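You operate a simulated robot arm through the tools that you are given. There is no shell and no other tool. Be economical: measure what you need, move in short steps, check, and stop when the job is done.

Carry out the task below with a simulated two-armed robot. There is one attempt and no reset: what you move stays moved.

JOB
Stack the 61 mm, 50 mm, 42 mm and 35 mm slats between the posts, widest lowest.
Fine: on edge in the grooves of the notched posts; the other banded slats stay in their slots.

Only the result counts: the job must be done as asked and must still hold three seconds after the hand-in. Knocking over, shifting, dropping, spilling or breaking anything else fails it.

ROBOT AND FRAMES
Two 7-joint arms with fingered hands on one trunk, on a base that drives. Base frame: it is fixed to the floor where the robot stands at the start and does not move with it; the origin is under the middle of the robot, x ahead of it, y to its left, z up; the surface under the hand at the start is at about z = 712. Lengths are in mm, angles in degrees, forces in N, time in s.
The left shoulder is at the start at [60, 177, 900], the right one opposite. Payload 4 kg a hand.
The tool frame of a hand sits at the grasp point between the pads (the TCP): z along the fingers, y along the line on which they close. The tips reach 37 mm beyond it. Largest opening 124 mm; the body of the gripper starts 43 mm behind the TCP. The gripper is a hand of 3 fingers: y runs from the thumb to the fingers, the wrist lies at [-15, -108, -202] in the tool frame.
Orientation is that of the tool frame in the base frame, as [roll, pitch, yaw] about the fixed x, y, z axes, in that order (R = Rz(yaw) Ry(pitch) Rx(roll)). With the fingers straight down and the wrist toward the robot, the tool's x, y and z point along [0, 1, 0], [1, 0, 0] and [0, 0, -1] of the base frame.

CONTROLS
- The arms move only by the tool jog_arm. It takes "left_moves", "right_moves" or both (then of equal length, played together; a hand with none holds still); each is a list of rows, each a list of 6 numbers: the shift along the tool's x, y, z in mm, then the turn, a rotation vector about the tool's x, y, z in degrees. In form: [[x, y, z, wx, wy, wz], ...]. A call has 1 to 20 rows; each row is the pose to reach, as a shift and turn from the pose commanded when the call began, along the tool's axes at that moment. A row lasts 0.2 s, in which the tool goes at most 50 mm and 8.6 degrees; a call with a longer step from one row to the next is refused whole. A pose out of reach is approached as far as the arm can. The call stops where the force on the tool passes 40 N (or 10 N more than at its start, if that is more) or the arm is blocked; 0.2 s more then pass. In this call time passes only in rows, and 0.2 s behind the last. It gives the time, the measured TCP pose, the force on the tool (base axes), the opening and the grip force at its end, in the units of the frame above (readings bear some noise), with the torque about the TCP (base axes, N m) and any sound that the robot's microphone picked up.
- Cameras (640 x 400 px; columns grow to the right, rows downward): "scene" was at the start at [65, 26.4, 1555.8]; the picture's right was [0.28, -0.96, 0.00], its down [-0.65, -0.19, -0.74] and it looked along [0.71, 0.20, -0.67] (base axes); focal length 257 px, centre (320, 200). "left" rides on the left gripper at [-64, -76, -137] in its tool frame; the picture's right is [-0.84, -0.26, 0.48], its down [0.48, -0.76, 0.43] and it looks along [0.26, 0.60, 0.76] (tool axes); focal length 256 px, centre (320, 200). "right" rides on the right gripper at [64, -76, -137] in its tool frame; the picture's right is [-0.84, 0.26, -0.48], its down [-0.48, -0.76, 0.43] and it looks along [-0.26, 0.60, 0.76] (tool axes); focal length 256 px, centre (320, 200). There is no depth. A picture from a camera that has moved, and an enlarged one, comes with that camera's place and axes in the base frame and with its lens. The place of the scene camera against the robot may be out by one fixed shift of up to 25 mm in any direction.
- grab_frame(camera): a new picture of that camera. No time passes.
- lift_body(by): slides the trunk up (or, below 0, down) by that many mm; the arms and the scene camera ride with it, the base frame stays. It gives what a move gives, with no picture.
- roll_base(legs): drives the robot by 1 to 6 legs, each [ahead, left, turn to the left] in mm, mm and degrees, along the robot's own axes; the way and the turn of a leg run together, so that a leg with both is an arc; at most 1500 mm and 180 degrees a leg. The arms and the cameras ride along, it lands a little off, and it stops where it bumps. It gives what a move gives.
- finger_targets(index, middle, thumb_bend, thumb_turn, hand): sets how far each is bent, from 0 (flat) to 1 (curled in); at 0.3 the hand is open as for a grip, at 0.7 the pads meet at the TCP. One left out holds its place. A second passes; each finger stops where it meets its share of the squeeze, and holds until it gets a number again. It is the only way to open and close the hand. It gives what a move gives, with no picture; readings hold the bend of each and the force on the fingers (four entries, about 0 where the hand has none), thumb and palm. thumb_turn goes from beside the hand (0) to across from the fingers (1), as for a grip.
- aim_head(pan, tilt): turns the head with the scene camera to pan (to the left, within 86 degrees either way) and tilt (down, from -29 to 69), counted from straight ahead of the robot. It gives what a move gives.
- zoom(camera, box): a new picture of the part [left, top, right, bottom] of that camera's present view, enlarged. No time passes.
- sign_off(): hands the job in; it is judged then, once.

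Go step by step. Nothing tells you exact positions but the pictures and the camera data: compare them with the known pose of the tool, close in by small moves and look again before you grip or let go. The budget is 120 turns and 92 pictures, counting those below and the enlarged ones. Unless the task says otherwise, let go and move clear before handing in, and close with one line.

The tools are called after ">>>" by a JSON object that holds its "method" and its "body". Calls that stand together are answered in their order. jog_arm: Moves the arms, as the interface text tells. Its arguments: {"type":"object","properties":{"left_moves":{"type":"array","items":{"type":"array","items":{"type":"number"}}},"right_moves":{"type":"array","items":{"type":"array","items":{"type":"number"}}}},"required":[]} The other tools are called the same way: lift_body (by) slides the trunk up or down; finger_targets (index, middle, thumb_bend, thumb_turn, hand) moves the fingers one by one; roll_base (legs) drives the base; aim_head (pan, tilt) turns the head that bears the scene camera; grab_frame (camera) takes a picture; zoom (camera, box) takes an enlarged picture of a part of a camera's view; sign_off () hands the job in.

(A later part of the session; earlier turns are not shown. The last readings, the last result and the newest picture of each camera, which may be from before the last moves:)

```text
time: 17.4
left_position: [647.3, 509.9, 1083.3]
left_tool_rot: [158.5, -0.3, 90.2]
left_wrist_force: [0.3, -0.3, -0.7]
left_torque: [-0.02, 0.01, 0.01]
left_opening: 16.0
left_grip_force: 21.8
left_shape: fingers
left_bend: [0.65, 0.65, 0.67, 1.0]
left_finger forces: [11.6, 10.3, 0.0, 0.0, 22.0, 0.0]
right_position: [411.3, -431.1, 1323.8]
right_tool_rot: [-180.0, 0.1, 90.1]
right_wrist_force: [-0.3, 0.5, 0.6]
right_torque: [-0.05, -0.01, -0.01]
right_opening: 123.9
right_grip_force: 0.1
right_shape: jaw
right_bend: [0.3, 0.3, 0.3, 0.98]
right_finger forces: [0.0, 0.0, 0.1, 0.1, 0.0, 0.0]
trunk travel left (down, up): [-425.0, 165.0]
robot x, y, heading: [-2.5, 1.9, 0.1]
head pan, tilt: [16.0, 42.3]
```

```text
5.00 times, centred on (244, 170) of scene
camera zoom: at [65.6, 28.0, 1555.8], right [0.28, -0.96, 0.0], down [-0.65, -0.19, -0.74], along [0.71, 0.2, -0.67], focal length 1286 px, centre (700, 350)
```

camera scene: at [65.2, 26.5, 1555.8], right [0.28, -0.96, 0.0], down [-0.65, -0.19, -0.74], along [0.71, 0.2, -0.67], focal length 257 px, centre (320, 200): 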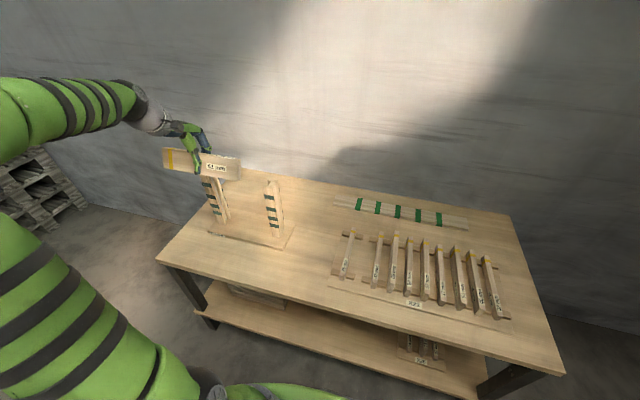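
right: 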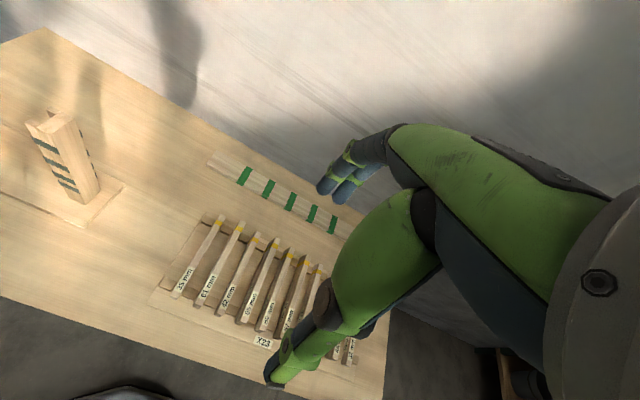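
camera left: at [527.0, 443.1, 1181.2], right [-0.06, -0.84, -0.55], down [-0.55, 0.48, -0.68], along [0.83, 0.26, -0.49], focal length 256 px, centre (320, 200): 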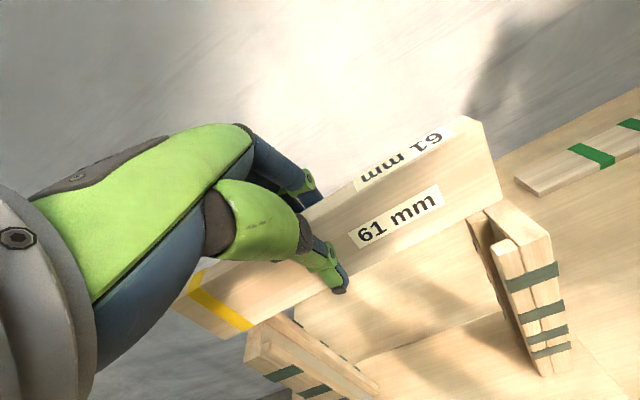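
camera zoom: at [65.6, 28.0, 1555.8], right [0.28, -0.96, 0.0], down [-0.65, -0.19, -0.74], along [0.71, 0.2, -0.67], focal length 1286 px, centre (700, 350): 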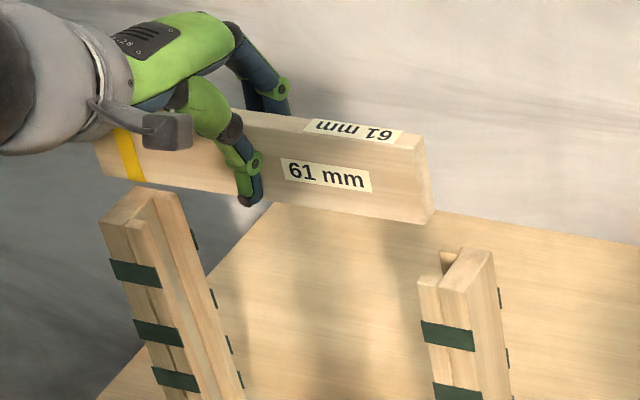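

Excellent view: both posts and both slat ends are visible. I'll zoom for alignment.

>>> {"method": "zoom", "body": {"camera": "left", "box": [430, 100, 590, 200]}}

>>> {"method": "zoom", "body": {"camera": "left", "box": [440, 170, 600, 270]}}

>>> {"method": "zoom", "body": {"camera": "left", "box": [160, 260, 384, 400]}}

```text
4.00 times, centred on (510, 150) of left
camera zoom: at [527.0, 443.1, 1181.2], right [-0.06, -0.84, -0.55], down [-0.55, 0.48, -0.68], along [0.83, 0.26, -0.49], focal length 1024 px, centre (-440, 400)
```

zoom: 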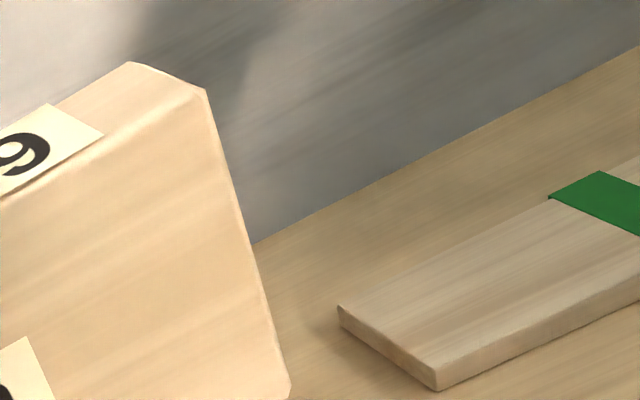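

```text
4.00 times, centred on (520, 220) of left
camera zoom: at [527.0, 443.1, 1181.2], right [-0.06, -0.84, -0.55], down [-0.55, 0.48, -0.68], along [0.83, 0.26, -0.49], focal length 1024 px, centre (-480, 120)
```

zoom: 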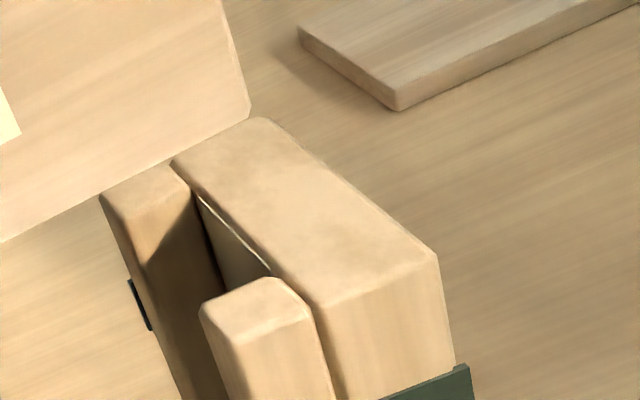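

```text
2.86 times, centred on (272, 330) of left
camera zoom: at [527.0, 443.1, 1181.2], right [-0.06, -0.84, -0.55], down [-0.55, 0.48, -0.68], along [0.83, 0.26, -0.49], focal length 731 px, centre (457, -171)
```

zoom: 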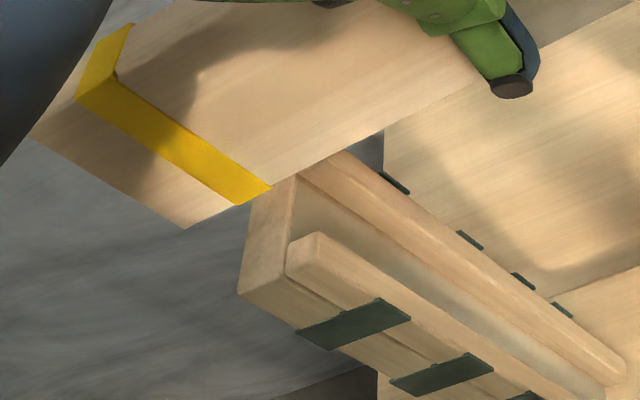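

The right end is well characterised (groove x ≈ 660–687, slat front face 668). I'll zoom closer on the left post and far end.

>>> {"method": "zoom", "body": {"camera": "left", "box": [225, 300, 305, 350]}}

>>> {"method": "zoom", "body": {"camera": "scene", "box": [190, 140, 254, 180]}}

```text
8.00 times, centred on (265, 325) of left
camera zoom: at [527.0, 443.1, 1181.2], right [-0.06, -0.84, -0.55], down [-0.55, 0.48, -0.68], along [0.83, 0.26, -0.49], focal length 2048 px, centre (760, -800)
```

zoom: 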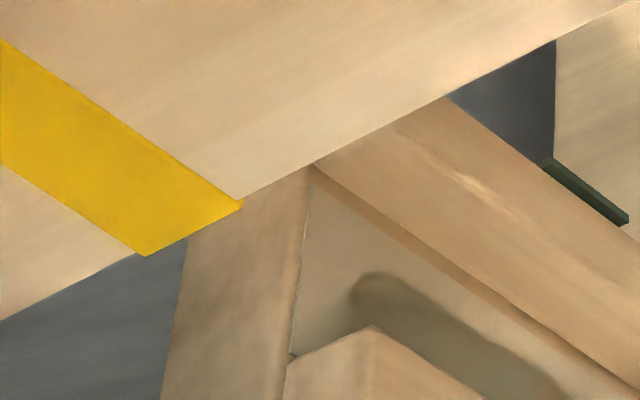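

```text
10.00 times, centred on (222, 160) of scene
camera zoom: at [65.6, 28.0, 1555.8], right [0.28, -0.96, 0.0], down [-0.65, -0.19, -0.74], along [0.71, 0.2, -0.67], focal length 2572 px, centre (1300, 600)
```

zoom: 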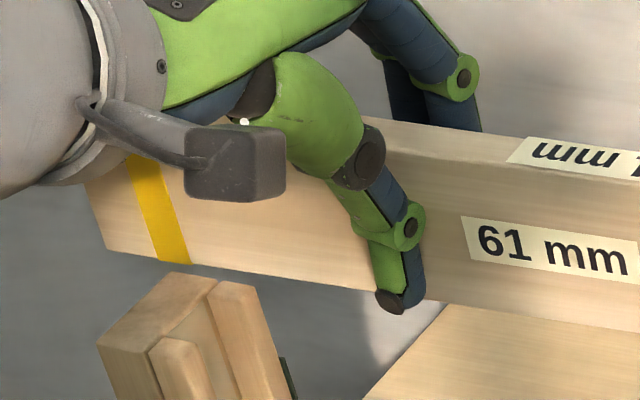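

The slat is yawed about 2.8° relative to the posts' line. I'll correct the yaw and lower 22 mm so the slat bottom nearly reaches the post tops for a parallax-free check.

>>> {"method": "jog_arm", "body": {"left_moves": [[0, 0, 0, 0, -1.03, 2.6], [-1, -8.1, 20.5, 0, -1.03, 2.6]]}}

>>> {"method": "zoom", "body": {"camera": "left", "box": [430, 130, 590, 230]}}

>>> {"method": "zoom", "body": {"camera": "left", "box": [160, 250, 320, 350]}}

>>> {"method": "zoom", "body": {"camera": "scene", "box": [190, 140, 302, 210]}}

```text
time: 18.0
left_position: [645.7, 505.6, 1063.6]
left_tool_rot: [158.5, -0.1, 87.2]
left_wrist_force: [1.1, -0.5, -0.5]
left_torque: [0.03, 0.01, -0.01]
left_opening: 16.2
left_grip_force: 21.6
left_shape: fingers
left_bend: [0.65, 0.65, 0.67, 1.0]
left_finger forces: [11.5, 10.5, 0.1, 0.0, 22.0, 0.1]
right_position: [410.6, -433.4, 1324.1]
right_tool_rot: [-180.0, 0.0, 90.0]
right_wrist_force: [0.8, -0.5, 0.0]
right_torque: [0.0, 0.0, 0.01]
right_opening: 123.8
right_grip_force: 0.1
right_shape: jaw
right_bend: [0.3, 0.3, 0.3, 0.98]
right_finger forces: [0.0, 0.1, 0.1, 0.0, 0.0, 0.0]
trunk travel left (down, up): [-425.0, 165.0]
robot x, y, heading: [0.1, 0.3, 0.0]
head pan, tilt: [16.0, 42.3]
```

```text
4.00 times, centred on (510, 180) of left
camera zoom: at [524.1, 445.6, 1160.7], right [-0.1, -0.83, -0.54], down [-0.52, 0.51, -0.68], along [0.85, 0.22, -0.49], focal length 1024 px, centre (-440, 280)
```

zoom: 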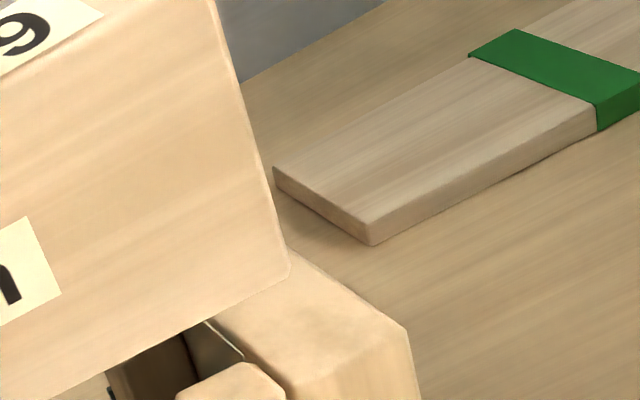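

```text
4.00 times, centred on (240, 300) of left
camera zoom: at [524.1, 445.6, 1160.7], right [-0.1, -0.83, -0.54], down [-0.52, 0.51, -0.68], along [0.85, 0.22, -0.49], focal length 1024 px, centre (640, -200)
```

zoom: 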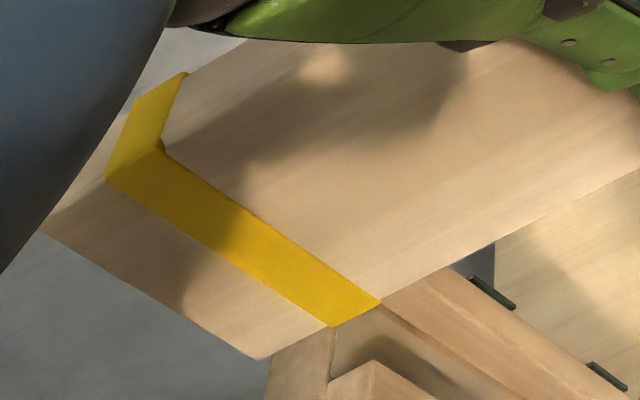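

```text
5.71 times, centred on (246, 175) of scene
camera zoom: at [65.5, 26.6, 1555.8], right [0.28, -0.96, 0.0], down [-0.65, -0.19, -0.74], along [0.71, 0.2, -0.67], focal length 1470 px, centre (743, 343)
```

zoom: 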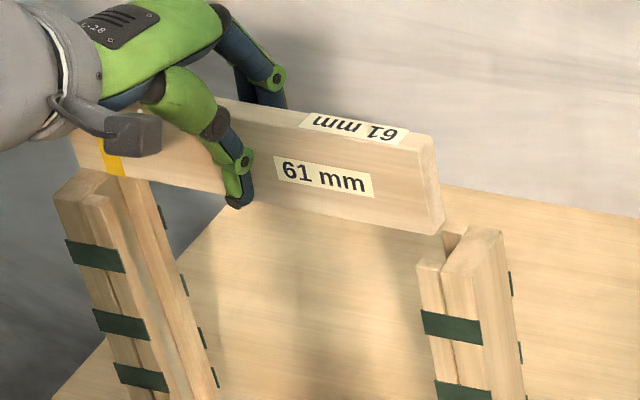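

I'll zoom the scene camera tightly on both ends to align the slat with the grooves.

>>> {"method": "zoom", "body": {"camera": "scene", "box": [255, 155, 287, 195]}}

>>> {"method": "zoom", "body": {"camera": "scene", "box": [195, 155, 235, 180]}}

>>> {"method": "zoom", "body": {"camera": "left", "box": [460, 180, 540, 230]}}

```text
10.00 times, centred on (271, 175) of scene
camera zoom: at [65.5, 26.6, 1555.8], right [0.28, -0.96, 0.0], down [-0.65, -0.19, -0.74], along [0.71, 0.2, -0.67], focal length 2572 px, centre (810, 450)
```

zoom: 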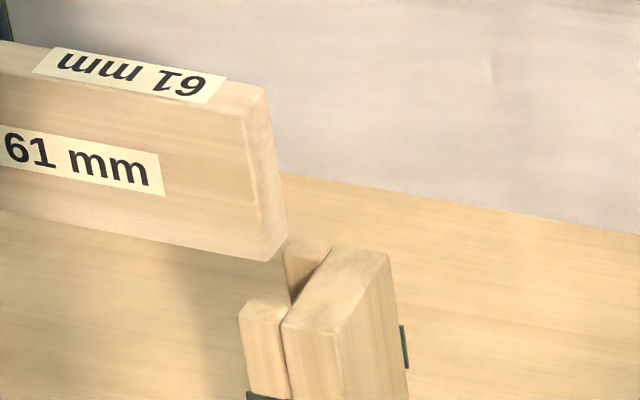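

```text
16.00 times, centred on (215, 168) of scene
camera zoom: at [65.5, 26.6, 1555.8], right [0.28, -0.96, 0.0], down [-0.65, -0.19, -0.74], along [0.71, 0.2, -0.67], focal length 4116 px, centre (2000, 720)
```

zoom: 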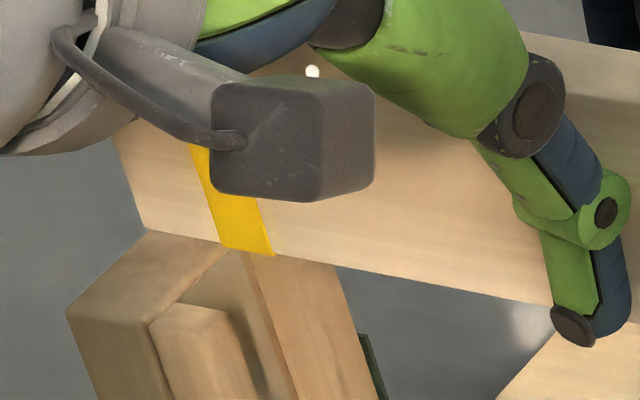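

```text
8.00 times, centred on (500, 205) of left
camera zoom: at [524.1, 445.6, 1160.7], right [-0.1, -0.83, -0.54], down [-0.52, 0.51, -0.68], along [0.85, 0.22, -0.49], focal length 2048 px, centre (-1120, 160)
```

zoom: 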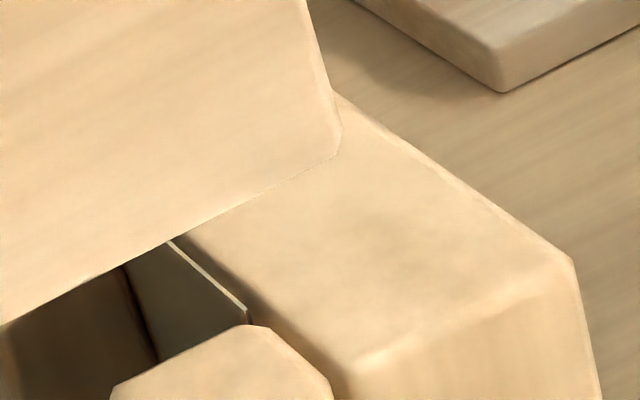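

Combining both cameras, the slat needs to go about +18 mm in x and +7 mm in y. I'll move that at this height and recheck.

>>> {"method": "jog_arm", "body": {"left_moves": [[7.9, 16.4, 6.5, 0, 0.22, -0.56]]}}

>>> {"method": "zoom", "body": {"camera": "scene", "box": [190, 140, 302, 210]}}

>>> {"method": "zoom", "body": {"camera": "left", "box": [430, 140, 590, 240]}}

>>> {"method": "zoom", "body": {"camera": "left", "box": [160, 250, 320, 350]}}

```text
time: 18.4
left_position: [664.6, 512.7, 1062.4]
left_tool_rot: [158.5, -0.1, 88.0]
left_wrist_force: [-0.7, -0.3, -1.7]
left_torque: [-0.03, 0.0, 0.0]
left_opening: 16.1
left_grip_force: 22.2
left_shape: fingers
left_bend: [0.65, 0.65, 0.67, 1.0]
left_finger forces: [11.6, 10.4, 0.1, 0.1, 22.1, 0.0]
right_position: [411.0, -433.1, 1324.1]
right_tool_rot: [-180.0, 0.0, 90.1]
right_wrist_force: [0.0, 0.9, 0.6]
right_torque: [-0.01, 0.01, -0.02]
right_opening: 123.6
right_grip_force: 0.1
right_shape: jaw
right_bend: [0.3, 0.3, 0.3, 0.98]
right_finger forces: [0.1, 0.0, 0.0, 0.0, 0.1, 0.0]
trunk travel left (down, up): [-425.0, 165.0]
robot x, y, heading: [-2.7, 2.8, 0.2]
head pan, tilt: [16.0, 42.3]
```

```text
5.71 times, centred on (246, 175) of scene
camera zoom: at [65.8, 26.8, 1555.8], right [0.28, -0.96, 0.0], down [-0.65, -0.19, -0.74], along [0.71, 0.2, -0.67], focal length 1470 px, centre (743, 343)
```

zoom: 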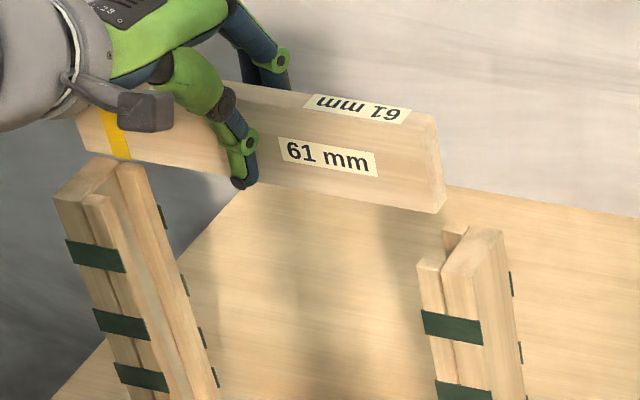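

```text
4.00 times, centred on (510, 190) of left
camera zoom: at [543.2, 451.8, 1160.4], right [-0.09, -0.83, -0.54], down [-0.53, 0.5, -0.68], along [0.84, 0.23, -0.49], focal length 1024 px, centre (-440, 240)
```

zoom: 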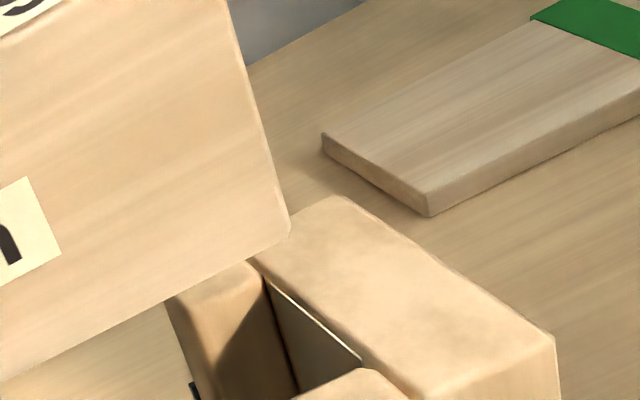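

```text
4.00 times, centred on (240, 300) of left
camera zoom: at [543.2, 451.8, 1160.4], right [-0.09, -0.83, -0.54], down [-0.53, 0.5, -0.68], along [0.84, 0.23, -0.49], focal length 1024 px, centre (640, -200)
```

zoom: 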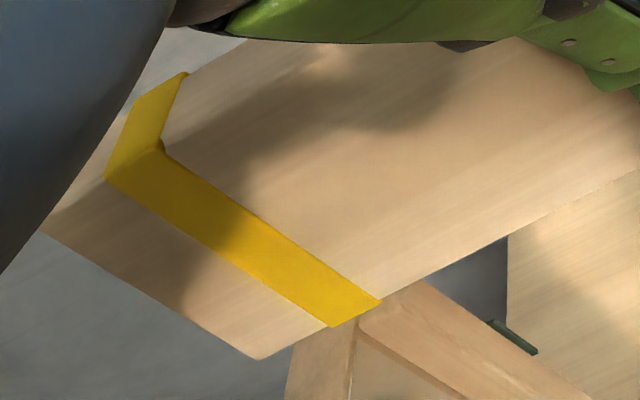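

Post top is near z 978 by triangulation. I'll shift x −3, y −2.5 and lower 20 mm so the slat bottom is just above the post tops.

>>> {"method": "jog_arm", "body": {"left_moves": [[-2.6, -10.0, 17.6, 0, 0, 0]]}}

>>> {"method": "zoom", "body": {"camera": "scene", "box": [239, 155, 303, 195]}}

>>> {"method": "zoom", "body": {"camera": "left", "box": [430, 140, 590, 240]}}

>>> {"method": "zoom", "body": {"camera": "left", "box": [180, 270, 340, 370]}}

```text
time: 18.8
left_position: [662.4, 508.5, 1043.4]
left_tool_rot: [158.6, 0.0, 87.9]
left_wrist_force: [0.7, -0.6, -2.4]
left_torque: [0.0, 0.02, 0.01]
left_opening: 15.8
left_grip_force: 22.3
left_shape: fingers
left_bend: [0.65, 0.65, 0.67, 1.0]
left_finger forces: [11.6, 10.4, 0.0, 0.1, 21.9, 0.0]
right_position: [410.8, -432.0, 1325.1]
right_tool_rot: [-179.9, 0.1, 90.0]
right_wrist_force: [-0.8, -0.4, 0.5]
right_torque: [-0.02, 0.02, -0.02]
right_opening: 123.7
right_grip_force: 0.0
right_shape: jaw
right_bend: [0.3, 0.3, 0.3, 0.98]
right_finger forces: [0.1, 0.0, 0.0, 0.1, 0.0, 0.0]
trunk travel left (down, up): [-425.0, 165.0]
robot x, y, heading: [0.2, 2.4, -0.2]
head pan, tilt: [16.0, 42.3]
```

```text
10.00 times, centred on (271, 175) of scene
camera zoom: at [65.4, 26.8, 1555.8], right [0.28, -0.96, 0.0], down [-0.65, -0.19, -0.74], along [0.71, 0.2, -0.67], focal length 2572 px, centre (810, 450)
```

zoom: 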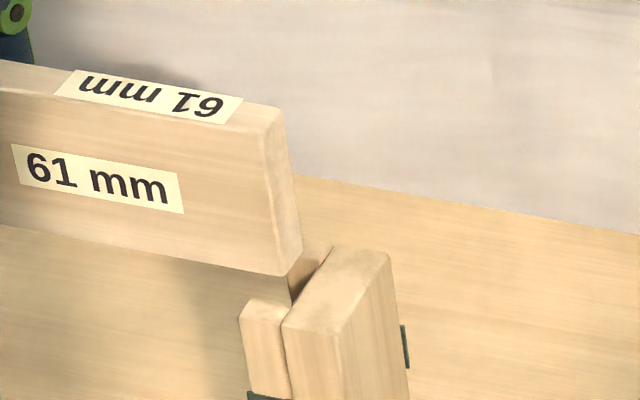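

```text
4.00 times, centred on (510, 190) of left
camera zoom: at [540.1, 449.3, 1140.6], right [-0.09, -0.83, -0.54], down [-0.53, 0.5, -0.68], along [0.84, 0.23, -0.49], focal length 1024 px, centre (-440, 240)
```

zoom: 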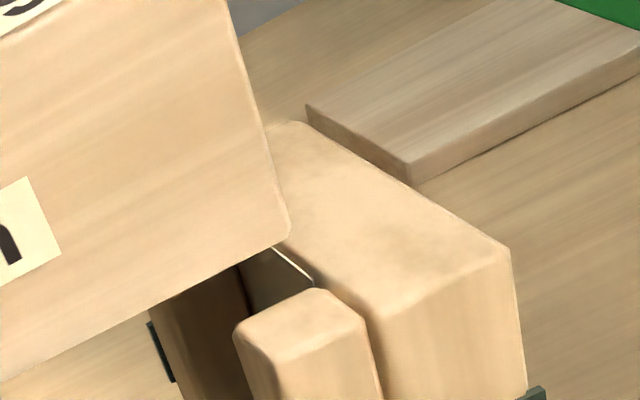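

```text
4.00 times, centred on (260, 320) of left
camera zoom: at [540.1, 449.3, 1140.6], right [-0.09, -0.83, -0.54], down [-0.53, 0.5, -0.68], along [0.84, 0.23, -0.49], focal length 1024 px, centre (560, -280)
```

zoom: 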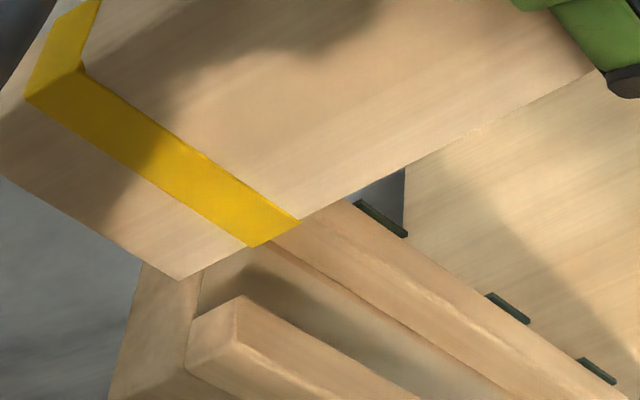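

Alignment now reads about 4.5 mm of front clearance at both ends, with near-end clearance small; I'll nudge +1 mm in y and lower 13 mm, watching the force.

>>> {"method": "jog_arm", "body": {"left_moves": [[1, -1.5, 3.7, 0, 0, 0], [1, -4.8, 12.1, 0, 0, 0]]}}

>>> {"method": "zoom", "body": {"camera": "scene", "box": [239, 155, 303, 195]}}

>>> {"method": "zoom", "body": {"camera": "left", "box": [430, 140, 590, 240]}}

>>> {"method": "zoom", "body": {"camera": "left", "box": [180, 270, 340, 370]}}

```text
time: 19.4
left_position: [662.0, 510.4, 1032.8]
left_tool_rot: [158.2, -0.2, 87.9]
left_wrist_force: [-0.5, -0.5, 10.5]
left_torque: [-0.03, -0.08, -0.01]
left_opening: 16.1
left_grip_force: 22.9
left_shape: fingers
left_bend: [0.64, 0.65, 0.67, 1.0]
left_finger forces: [12.2, 11.0, 0.0, 0.1, 23.0, 0.0]
right_position: [410.4, -433.3, 1324.8]
right_tool_rot: [179.9, 0.0, 90.0]
right_wrist_force: [0.2, 0.8, 0.0]
right_torque: [0.0, -0.04, 0.0]
right_opening: 123.8
right_grip_force: 0.1
right_shape: jaw
right_bend: [0.3, 0.3, 0.3, 0.98]
right_finger forces: [0.0, 0.0, 0.1, 0.1, 0.0, 0.1]
trunk travel left (down, up): [-425.0, 165.0]
robot x, y, heading: [2.1, 0.7, 0.2]
head pan, tilt: [16.0, 42.3]
```

```text
10.00 times, centred on (271, 175) of scene
camera zoom: at [64.3, 25.8, 1556.1], right [0.28, -0.96, 0.0], down [-0.65, -0.19, -0.74], along [0.71, 0.2, -0.67], focal length 2572 px, centre (810, 450)
```

zoom: 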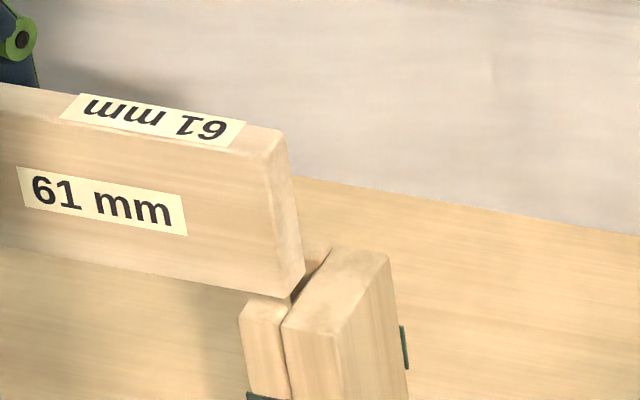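

```text
4.00 times, centred on (510, 190) of left
camera zoom: at [539.8, 449.5, 1129.6], right [-0.09, -0.83, -0.55], down [-0.53, 0.5, -0.68], along [0.84, 0.23, -0.48], focal length 1024 px, centre (-440, 240)
```

zoom: 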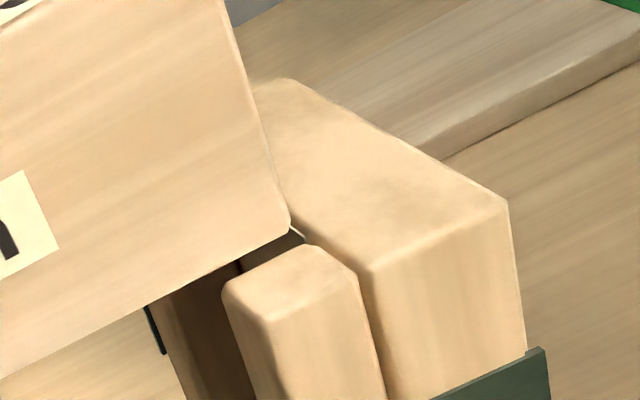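

```text
4.00 times, centred on (260, 320) of left
camera zoom: at [539.8, 449.5, 1129.6], right [-0.09, -0.83, -0.55], down [-0.53, 0.5, -0.68], along [0.84, 0.23, -0.48], focal length 1024 px, centre (560, -280)
```

zoom: 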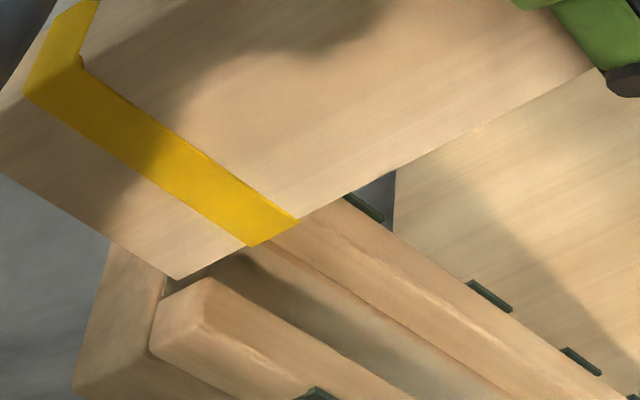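

A 10 N upward contact appeared. I'll take close zooms to see what touches.

>>> {"method": "zoom", "body": {"camera": "scene", "box": [260, 176, 280, 188.5]}}

>>> {"method": "zoom", "body": {"camera": "scene", "box": [196, 162, 220, 177]}}

```text
16.00 times, centred on (270, 182) of scene
camera zoom: at [64.3, 25.8, 1556.1], right [0.28, -0.96, 0.0], down [-0.65, -0.19, -0.74], along [0.71, 0.2, -0.67], focal length 4116 px, centre (1120, 484)
```

zoom: 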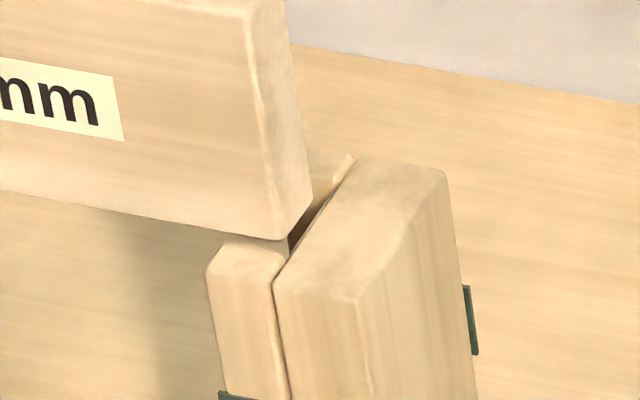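

```text
16.00 times, centred on (208, 170) of scene
camera zoom: at [64.3, 25.8, 1556.1], right [0.28, -0.96, 0.0], down [-0.65, -0.19, -0.74], along [0.71, 0.2, -0.67], focal length 4116 px, centre (2112, 688)
```

zoom: 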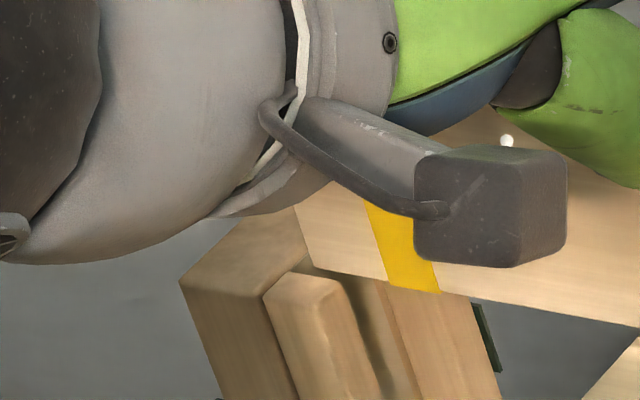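

The zooms show the lip tops fully visible and gaps at the ends, so the contact isn't obvious. I'll hold still for a moment and re-read the force.

>>> {"method": "jog_arm", "body": {"left_moves": [[0, 0, 0, 0, 0, 0], [0, 0, 0, 0, 0, 0]]}}

```text
time: 20.0
left_position: [662.2, 509.7, 1031.8]
left_tool_rot: [158.3, -0.2, 88.0]
left_wrist_force: [1.7, 0.7, 14.9]
left_torque: [-0.02, -0.17, 0.05]
left_opening: 15.9
left_grip_force: 24.6
left_shape: fingers
left_bend: [0.64, 0.65, 0.67, 1.0]
left_finger forces: [13.0, 11.9, 0.0, 0.0, 23.4, 0.0]
right_position: [410.4, -433.8, 1325.7]
right_tool_rot: [-180.0, -0.1, 89.9]
right_wrist_force: [-0.9, -0.1, 0.4]
right_torque: [0.02, -0.02, 0.01]
right_opening: 123.8
right_grip_force: 0.1
right_shape: jaw
right_bend: [0.3, 0.3, 0.3, 0.98]
right_finger forces: [0.1, 0.0, 0.0, 0.0, 0.1, 0.0]
trunk travel left (down, up): [-425.0, 165.0]
robot x, y, heading: [-1.2, 0.4, -0.4]
head pan, tilt: [16.0, 42.3]
```

It's a genuine contact, symmetric in y and on the front side. I'll lift 3 mm, shift +4 mm in x and lower again.

>>> {"method": "jog_arm", "body": {"left_moves": [[0, 1.1, -2.8, 0, 0, 0], [0.1, 4.8, -1.3, 0, 0, 0], [0.1, 2.2, 5.2, 0, 0, 0], [0.1, 2.2, 5.2, 0, 0, 0]]}}

>>> {"method": "zoom", "body": {"camera": "left", "box": [430, 140, 590, 240]}}

```text
time: 21.0
left_position: [666.4, 510.2, 1024.7]
left_tool_rot: [158.5, -0.1, 87.9]
left_wrist_force: [-0.4, -0.5, -0.8]
left_torque: [0.02, -0.01, 0.0]
left_opening: 16.3
left_grip_force: 22.4
left_shape: fingers
left_bend: [0.64, 0.65, 0.67, 1.0]
left_finger forces: [11.9, 10.6, 0.0, 0.0, 22.2, 0.1]
right_position: [410.8, -432.7, 1323.1]
right_tool_rot: [179.9, -0.1, 89.9]
right_wrist_force: [-0.5, 0.2, 0.9]
right_torque: [-0.01, -0.03, -0.02]
right_opening: 123.8
right_grip_force: 0.0
right_shape: jaw
right_bend: [0.3, 0.3, 0.3, 0.98]
right_finger forces: [0.1, 0.1, 0.0, 0.0, 0.1, 0.0]
trunk travel left (down, up): [-425.0, 165.0]
robot x, y, heading: [-1.5, 3.0, 0.2]
head pan, tilt: [16.0, 42.3]
```

```text
4.00 times, centred on (510, 190) of left
camera zoom: at [544.1, 449.8, 1123.3], right [-0.09, -0.83, -0.54], down [-0.53, 0.5, -0.68], along [0.84, 0.23, -0.49], focal length 1024 px, centre (-440, 240)
```

zoom: 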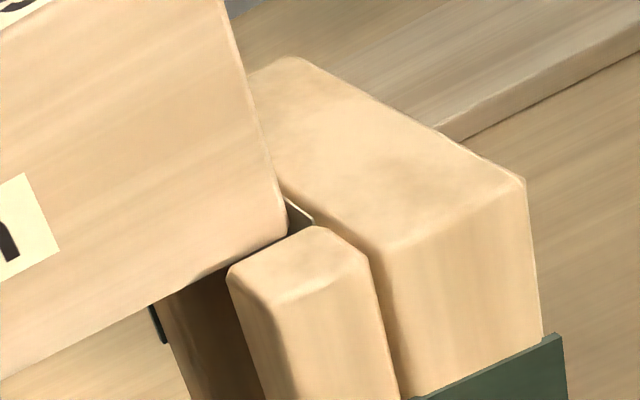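

It has entered the grooves with no force. I'll lower it straight down 100 mm and check.

>>> {"method": "jog_arm", "body": {"left_moves": [[0, -7.3, 18.6, 0, 0, 0], [0, -14.7, 37.2, 0, 0, 0], [0, -22, 55.8, 0, 0, 0], [0, -29.3, 74.4, 0, 0, 0], [0, -36.6, 93, 0, 0, 0]]}}

>>> {"method": "zoom", "body": {"camera": "scene", "box": [180, 145, 308, 225]}}

```text
time: 22.2
left_position: [666.1, 512.4, 926.8]
left_tool_rot: [158.5, -0.1, 88.1]
left_wrist_force: [0.7, -0.2, -1.2]
left_torque: [0.01, 0.01, 0.01]
left_opening: 16.1
left_grip_force: 22.3
left_shape: fingers
left_bend: [0.64, 0.65, 0.67, 1.0]
left_finger forces: [11.8, 10.4, 0.0, 0.1, 22.2, 0.0]
right_position: [410.1, -432.2, 1324.4]
right_tool_rot: [-179.9, -0.1, 90.0]
right_wrist_force: [0.6, -0.3, -1.2]
right_torque: [0.01, 0.04, -0.01]
right_opening: 123.7
right_grip_force: 0.1
right_shape: jaw
right_bend: [0.3, 0.3, 0.3, 0.98]
right_finger forces: [0.0, 0.0, 0.1, 0.0, 0.0, 0.0]
trunk travel left (down, up): [-425.0, 165.0]
robot x, y, heading: [-2.3, 1.0, -0.1]
head pan, tilt: [16.0, 42.3]
```

```text
5.00 times, centred on (244, 185) of scene
camera zoom: at [65.5, 26.6, 1555.8], right [0.28, -0.96, 0.0], down [-0.65, -0.19, -0.74], along [0.71, 0.2, -0.67], focal length 1286 px, centre (700, 275)
```

zoom: 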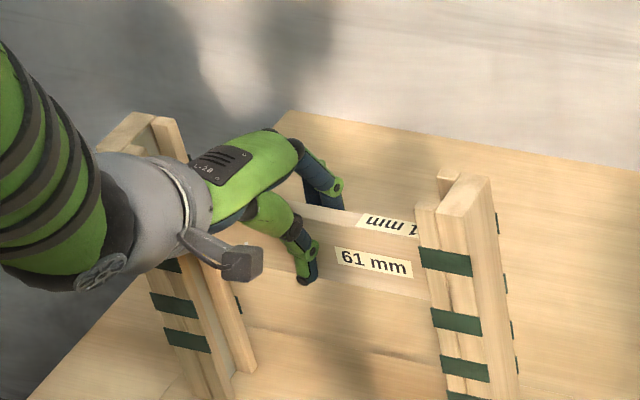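

Sliding smoothly in both grooves. I'll continue 145 mm down, then finish slowly until touch-down.

>>> {"method": "jog_arm", "body": {"left_moves": [[0, -9, 23, 0, 0, 0], [0, -18, 46, 0, 0, 0], [0, -27, 69, 0, 0, 0], [0, -36, 92, 0, 0, 0], [0, -45, 115, 0, 0, 0], [0, -53, 135, 0, 0, 0]]}}

>>> {"method": "jog_arm", "body": {"left_moves": [[0, -1.8, 4.6, 0, 0, 0], [0, -3, 7.5, 0, 0, 0]]}}

```text
time: 23.6
left_position: [666.3, 512.2, 781.3]
left_tool_rot: [158.5, -0.1, 88.0]
left_wrist_force: [-0.2, 1.4, -0.3]
left_torque: [0.04, 0.02, 0.0]
left_opening: 16.1
left_grip_force: 22.2
left_shape: fingers
left_bend: [0.64, 0.65, 0.67, 1.0]
left_finger forces: [11.7, 10.5, 0.1, 0.0, 22.2, 0.0]
right_position: [412.0, -433.1, 1324.7]
right_tool_rot: [179.9, 0.0, 89.9]
right_wrist_force: [-0.3, 0.3, 0.1]
right_torque: [0.0, 0.0, 0.01]
right_opening: 123.7
right_grip_force: 0.0
right_shape: jaw
right_bend: [0.3, 0.3, 0.3, 0.98]
right_finger forces: [0.0, 0.0, 0.1, 0.0, 0.1, 0.1]
trunk travel left (down, up): [-425.0, 165.0]
robot x, y, heading: [-0.9, 0.3, 0.2]
head pan, tilt: [16.0, 42.3]
```

```text
time: 24.2
left_position: [666.8, 512.4, 772.0]
left_tool_rot: [158.5, -0.1, 88.0]
left_wrist_force: [-0.8, 0.4, -0.7]
left_torque: [-0.01, 0.02, 0.03]
left_opening: 16.2
left_grip_force: 21.9
left_shape: fingers
left_bend: [0.64, 0.65, 0.67, 1.0]
left_finger forces: [11.6, 10.4, 0.0, 0.1, 22.0, 0.1]
right_position: [412.7, -434.1, 1322.8]
right_tool_rot: [-180.0, 0.0, 90.1]
right_wrist_force: [0.1, 0.3, -0.2]
right_torque: [-0.01, 0.01, 0.0]
right_opening: 123.7
right_grip_force: 0.0
right_shape: jaw
right_bend: [0.3, 0.3, 0.3, 0.98]
right_finger forces: [0.1, 0.0, 0.1, 0.0, 0.0, 0.0]
trunk travel left (down, up): [-425.0, 165.0]
robot x, y, heading: [1.9, 0.6, -0.2]
head pan, tilt: [16.0, 42.3]
```

Bottom is near z 716 with no contact yet. I'll continue gently.

>>> {"method": "jog_arm", "body": {"left_moves": [[0, -1.5, 3.7, 0, 0, 0], [0, -2.2, 5.6, 0, 0, 0]]}}

>>> {"method": "zoom", "body": {"camera": "scene", "box": [180, 180, 308, 260]}}

```text
time: 24.8
left_position: [667.4, 511.4, 768.3]
left_tool_rot: [158.4, -0.1, 88.0]
left_wrist_force: [0.6, -0.5, -0.6]
left_torque: [0.02, 0.03, 0.03]
left_opening: 16.0
left_grip_force: 22.2
left_shape: fingers
left_bend: [0.64, 0.65, 0.67, 1.0]
left_finger forces: [11.7, 10.4, 0.1, 0.0, 22.1, 0.0]
right_position: [411.2, -433.0, 1325.0]
right_tool_rot: [-180.0, 0.0, 89.9]
right_wrist_force: [1.1, 0.0, -0.4]
right_torque: [0.02, 0.04, -0.01]
right_opening: 123.7
right_grip_force: 0.1
right_shape: jaw
right_bend: [0.3, 0.3, 0.3, 0.98]
right_finger forces: [0.1, 0.0, 0.0, 0.0, 0.0, 0.0]
trunk travel left (down, up): [-425.0, 165.0]
robot x, y, heading: [0.9, -4.4, 0.1]
head pan, tilt: [16.0, 42.3]
```

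```text
5.00 times, centred on (244, 220) of scene
camera zoom: at [65.3, 26.5, 1555.8], right [0.28, -0.96, 0.0], down [-0.65, -0.19, -0.74], along [0.71, 0.2, -0.67], focal length 1286 px, centre (700, 100)
```

zoom: 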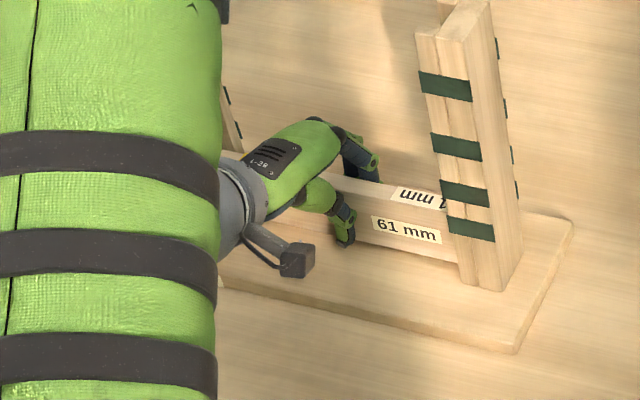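

Still free; a few more millimetres.

>>> {"method": "jog_arm", "body": {"left_moves": [[0, -1.1, 2.8, 0, 0, 0], [0, -1.8, 4.6, 0, 0, 0]]}}

```text
time: 25.4
left_position: [666.1, 510.1, 763.4]
left_tool_rot: [158.4, 0.0, 88.0]
left_wrist_force: [-1.5, -0.8, 4.2]
left_torque: [-0.02, -0.02, -0.01]
left_opening: 16.1
left_grip_force: 22.2
left_shape: fingers
left_bend: [0.64, 0.65, 0.67, 1.0]
left_finger forces: [11.6, 10.4, 0.0, 0.0, 23.3, 0.0]
right_position: [411.9, -432.7, 1325.5]
right_tool_rot: [180.0, 0.0, 90.0]
right_wrist_force: [0.1, -0.3, 0.0]
right_torque: [0.03, 0.0, 0.01]
right_opening: 123.7
right_grip_force: 0.0
right_shape: jaw
right_bend: [0.3, 0.3, 0.3, 0.98]
right_finger forces: [0.1, 0.0, 0.1, 0.0, 0.0, 0.0]
trunk travel left (down, up): [-425.0, 165.0]
robot x, y, heading: [-1.0, -1.2, 0.1]
head pan, tilt: [16.0, 42.3]
```

Touch-down at ~5 N. I'll release.

>>> {"method": "finger_targets", "body": {"hand": "left", "index": 0.52, "middle": 0.52, "thumb_bend": 0.52}}

>>> {"method": "grab_frame", "body": {"camera": "left"}}

```text
time: 26.4
left_position: [666.6, 510.7, 768.0]
left_tool_rot: [158.2, -0.2, 88.0]
left_wrist_force: [2.3, 0.3, 36.1]
left_torque: [-0.06, 0.26, -0.02]
left_opening: 39.5
left_grip_force: 18.5
left_shape: fingers
left_bend: [0.52, 0.52, 0.57, 1.0]
left_finger forces: [0.0, 0.0, 0.0, 0.0, 36.0, 0.0]
right_position: [409.0, -435.0, 1325.6]
right_tool_rot: [179.9, -0.2, 90.0]
right_wrist_force: [-0.4, 0.0, -0.1]
right_torque: [0.0, 0.03, -0.02]
right_opening: 123.5
right_grip_force: 0.1
right_shape: jaw
right_bend: [0.3, 0.3, 0.3, 0.98]
right_finger forces: [0.0, 0.0, 0.0, 0.0, 0.0, 0.0]
trunk travel left (down, up): [-425.0, 165.0]
robot x, y, heading: [5.8, -2.1, -0.0]
head pan, tilt: [16.0, 42.3]
```

```text
29 pictures are left
camera left: at [543.8, 450.0, 863.1], right [-0.09, -0.83, -0.55], down [-0.53, 0.5, -0.68], along [0.85, 0.23, -0.48], focal length 256 px, centre (320, 200)
```

left: 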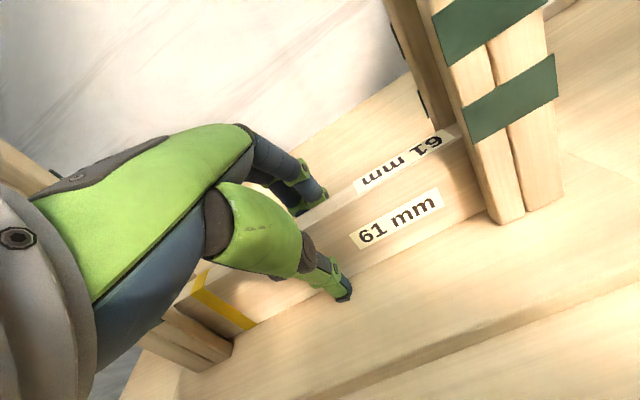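

The slat is seated; the opening thumb tip pressed on the base board, so I'll lift straight up now.

>>> {"method": "jog_arm", "body": {"left_moves": [[0, 3.7, -9.3, 0, 0, 0], [0, 9.2, -23, 0, 0, 0], [0, 18.3, -46.5, 0, 0, 0], [0, 33, -84, 0, 0, 0], [0, 50, -126, 0, 0, 0], [0, 67, -170, 0, 0, 0], [0, 84, -213, 0, 0, 0], [0, 100, -255, 0, 0, 0], [0, 115, -292, 0, 0, 0]]}}

>>> {"method": "zoom", "body": {"camera": "scene", "box": [180, 160, 324, 250]}}

```text
time: 28.4
left_position: [665.8, 511.3, 1077.6]
left_tool_rot: [158.5, -0.2, 88.0]
left_wrist_force: [0.1, 1.1, 0.1]
left_torque: [0.0, -0.03, 0.01]
left_opening: 55.5
left_grip_force: 0.0
left_shape: fingers
left_bend: [0.52, 0.52, 0.52, 1.0]
left_finger forces: [0.0, 0.0, 0.0, 0.0, 0.0, 0.1]
right_position: [411.3, -433.7, 1324.9]
right_tool_rot: [-179.9, 0.0, 90.0]
right_wrist_force: [-0.4, 0.9, -0.3]
right_torque: [-0.02, -0.01, 0.0]
right_opening: 123.8
right_grip_force: 0.0
right_shape: jaw
right_bend: [0.3, 0.3, 0.3, 0.98]
right_finger forces: [0.0, 0.0, 0.0, 0.1, 0.1, 0.0]
trunk travel left (down, up): [-425.0, 165.0]
robot x, y, heading: [2.3, 0.3, 0.1]
head pan, tilt: [16.0, 42.3]
```

```text
4.44 times, centred on (252, 205) of scene
camera zoom: at [64.6, 26.3, 1555.8], right [0.28, -0.96, 0.0], down [-0.65, -0.19, -0.74], along [0.71, 0.2, -0.67], focal length 1143 px, centre (622, 178)
```

zoom: 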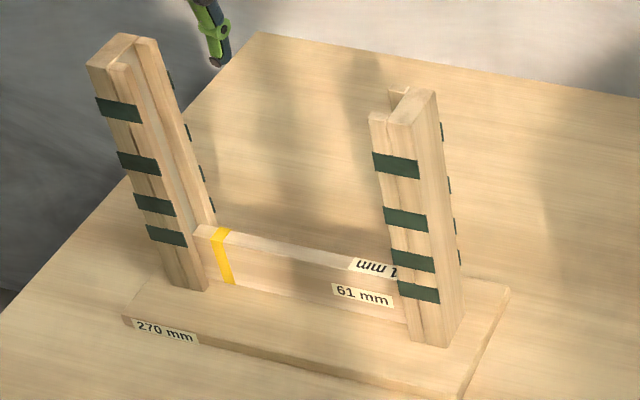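

The 61 mm slat is properly seated at the bottom. Next is the 50 mm slat (about x 661, y −136); I'll untilt the hand and travel above it.

>>> {"method": "jog_arm", "body": {"left_moves": [[0, 12, -31, 7, 0, 0], [0, 24, -62, 14, 0, 0], [0, 36, -93, 21.5, 0, 0]]}}

>>> {"method": "jog_arm", "body": {"left_moves": [[-25, 1, 0, 0, 0, 4], [-60, 2, 0, 0, 0, 9], [-100, 3, 0, 0, 0, 14], [-140, 4, 0, 0, 0, 19], [-180, 5, 5, 0, 0, 25], [-220, 6, 15, 0, 0, 30], [-260, 7, 30, 0, 0, 36], [-300, 8, 50, 0, 0, 42], [-340, 9, 70, 0, 0, 48], [-380, 10, 95, 0, 0, 54], [-420, 11, 120, 0, 0, 60], [-460, 12, 145, 0, 0, 66], [-500, 13, 170, 0, 0, 71], [-540, 14, 195, 0, 0, 76], [-578, 15, 220, 0, 0, 81], [-607, 16, 245, 0, 0, 85], [-627, 17, 270, 0, 0, 88]]}}

>>> {"method": "finger_targets", "body": {"hand": "left", "index": 0.54, "middle": 0.54, "thumb_bend": 0.61}}

>>> {"method": "grab_frame", "body": {"camera": "left"}}

```text
time: 29.2
left_position: [665.8, 511.4, 1175.7]
left_tool_rot: [-179.9, -0.3, 88.0]
left_wrist_force: [-0.3, 0.6, -0.7]
left_torque: [0.01, 0.02, 0.02]
left_opening: 55.6
left_grip_force: 0.0
left_shape: fingers
left_bend: [0.52, 0.52, 0.52, 1.0]
left_finger forces: [0.0, 0.1, 0.0, 0.0, 0.0, 0.1]
right_position: [411.2, -432.3, 1323.9]
right_tool_rot: [180.0, 0.0, 90.1]
right_wrist_force: [-0.1, -1.2, -0.4]
right_torque: [0.02, 0.02, 0.02]
right_opening: 123.9
right_grip_force: 0.1
right_shape: jaw
right_bend: [0.3, 0.3, 0.3, 0.98]
right_finger forces: [0.0, 0.0, 0.0, 0.1, 0.1, 0.1]
trunk travel left (down, up): [-425.0, 165.0]
robot x, y, heading: [1.5, -0.5, 0.2]
head pan, tilt: [16.0, 42.3]
```

```text
time: 32.8
left_position: [660.2, -117.6, 904.0]
left_tool_rot: [-179.9, 0.0, -0.2]
left_wrist_force: [-0.4, 0.3, -0.6]
left_torque: [0.0, 0.0, -0.02]
left_opening: 55.9
left_grip_force: 0.0
left_shape: fingers
left_bend: [0.52, 0.52, 0.52, 1.0]
left_finger forces: [0.1, 0.0, 0.1, 0.0, 0.1, 0.0]
right_position: [412.1, -434.0, 1324.3]
right_tool_rot: [-180.0, -0.1, 90.1]
right_wrist_force: [0.2, 0.2, 1.1]
right_torque: [-0.02, 0.03, -0.05]
right_opening: 123.7
right_grip_force: 0.1
right_shape: jaw
right_bend: [0.3, 0.3, 0.3, 0.98]
right_finger forces: [0.0, 0.1, 0.0, 0.0, 0.0, 0.1]
trunk travel left (down, up): [-425.0, 165.0]
robot x, y, heading: [-2.2, 2.8, 0.0]
head pan, tilt: [16.0, 42.3]
```

```text
time: 33.8
left_position: [660.5, -117.8, 903.5]
left_tool_rot: [-179.9, 0.1, 0.0]
left_wrist_force: [-0.2, -0.4, 0.2]
left_torque: [-0.01, -0.02, -0.04]
left_opening: 39.3
left_grip_force: 0.0
left_shape: fingers
left_bend: [0.54, 0.54, 0.61, 1.0]
left_finger forces: [0.0, 0.0, 0.0, 0.0, 0.1, 0.0]
right_position: [410.4, -433.1, 1325.2]
right_tool_rot: [180.0, 0.0, 90.1]
right_wrist_force: [0.1, 0.3, 0.1]
right_torque: [0.03, 0.02, -0.02]
right_opening: 123.8
right_grip_force: 0.1
right_shape: jaw
right_bend: [0.3, 0.3, 0.3, 0.98]
right_finger forces: [0.0, 0.0, 0.0, 0.1, 0.0, 0.0]
trunk travel left (down, up): [-425.0, 165.0]
robot x, y, heading: [1.0, -0.5, 0.0]
head pan, tilt: [16.0, 42.3]
```

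```text
27 pictures are left
camera left: at [596.8, -43.0, 1040.0], right [-0.84, 0.26, -0.48], down [0.48, 0.76, -0.43], along [0.26, -0.6, -0.76], focal length 256 px, centre (320, 200)
```

left: 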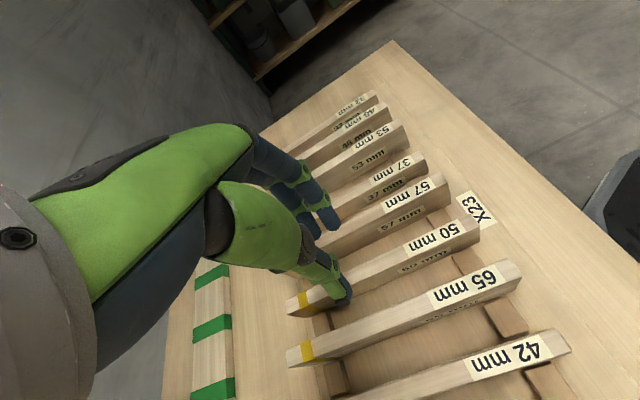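

Slat 50: +y face at y ≈ −127, centre ≈ −135. I'll offset the hand 10 mm toward the thumb side (so the closing thumb doesn't tip the slat) and descend to z ≈ 768.

>>> {"method": "jog_arm", "body": {"left_moves": [[1, 7, 40, 0, 0, 0], [1, 7, 80, 0, 0, 0], [1, 7, 100, 0, 0, 0], [1, 7, 118, 0, 0, 0], [1, 7, 136, 0, 0, 0]]}}

>>> {"method": "grab_frame", "body": {"camera": "left"}}

```text
time: 35.0
left_position: [661.3, -123.5, 768.1]
left_tool_rot: [-179.9, 0.0, 0.0]
left_wrist_force: [0.0, -0.1, -0.1]
left_torque: [0.0, 0.01, 0.02]
left_opening: 39.2
left_grip_force: 0.6
left_shape: fingers
left_bend: [0.54, 0.54, 0.61, 1.0]
left_finger forces: [0.4, 0.1, 0.0, 0.1, 0.1, 0.0]
right_position: [411.2, -432.8, 1324.9]
right_tool_rot: [179.9, 0.0, 90.0]
right_wrist_force: [1.5, 0.0, -0.2]
right_torque: [-0.01, 0.02, 0.01]
right_opening: 123.9
right_grip_force: 0.1
right_shape: jaw
right_bend: [0.3, 0.3, 0.3, 0.98]
right_finger forces: [0.1, 0.0, 0.1, 0.1, 0.1, 0.1]
trunk travel left (down, up): [-425.0, 165.0]
robot x, y, heading: [-2.0, -2.5, 0.0]
head pan, tilt: [16.0, 42.3]
```

```text
26 pictures are left
camera left: at [598.7, -48.7, 903.8], right [-0.84, 0.26, -0.48], down [0.48, 0.76, -0.43], along [0.26, -0.6, -0.76], focal length 256 px, centre (320, 200)
```

left: 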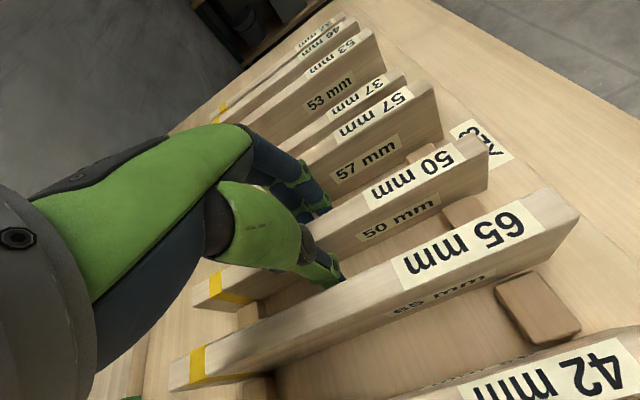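

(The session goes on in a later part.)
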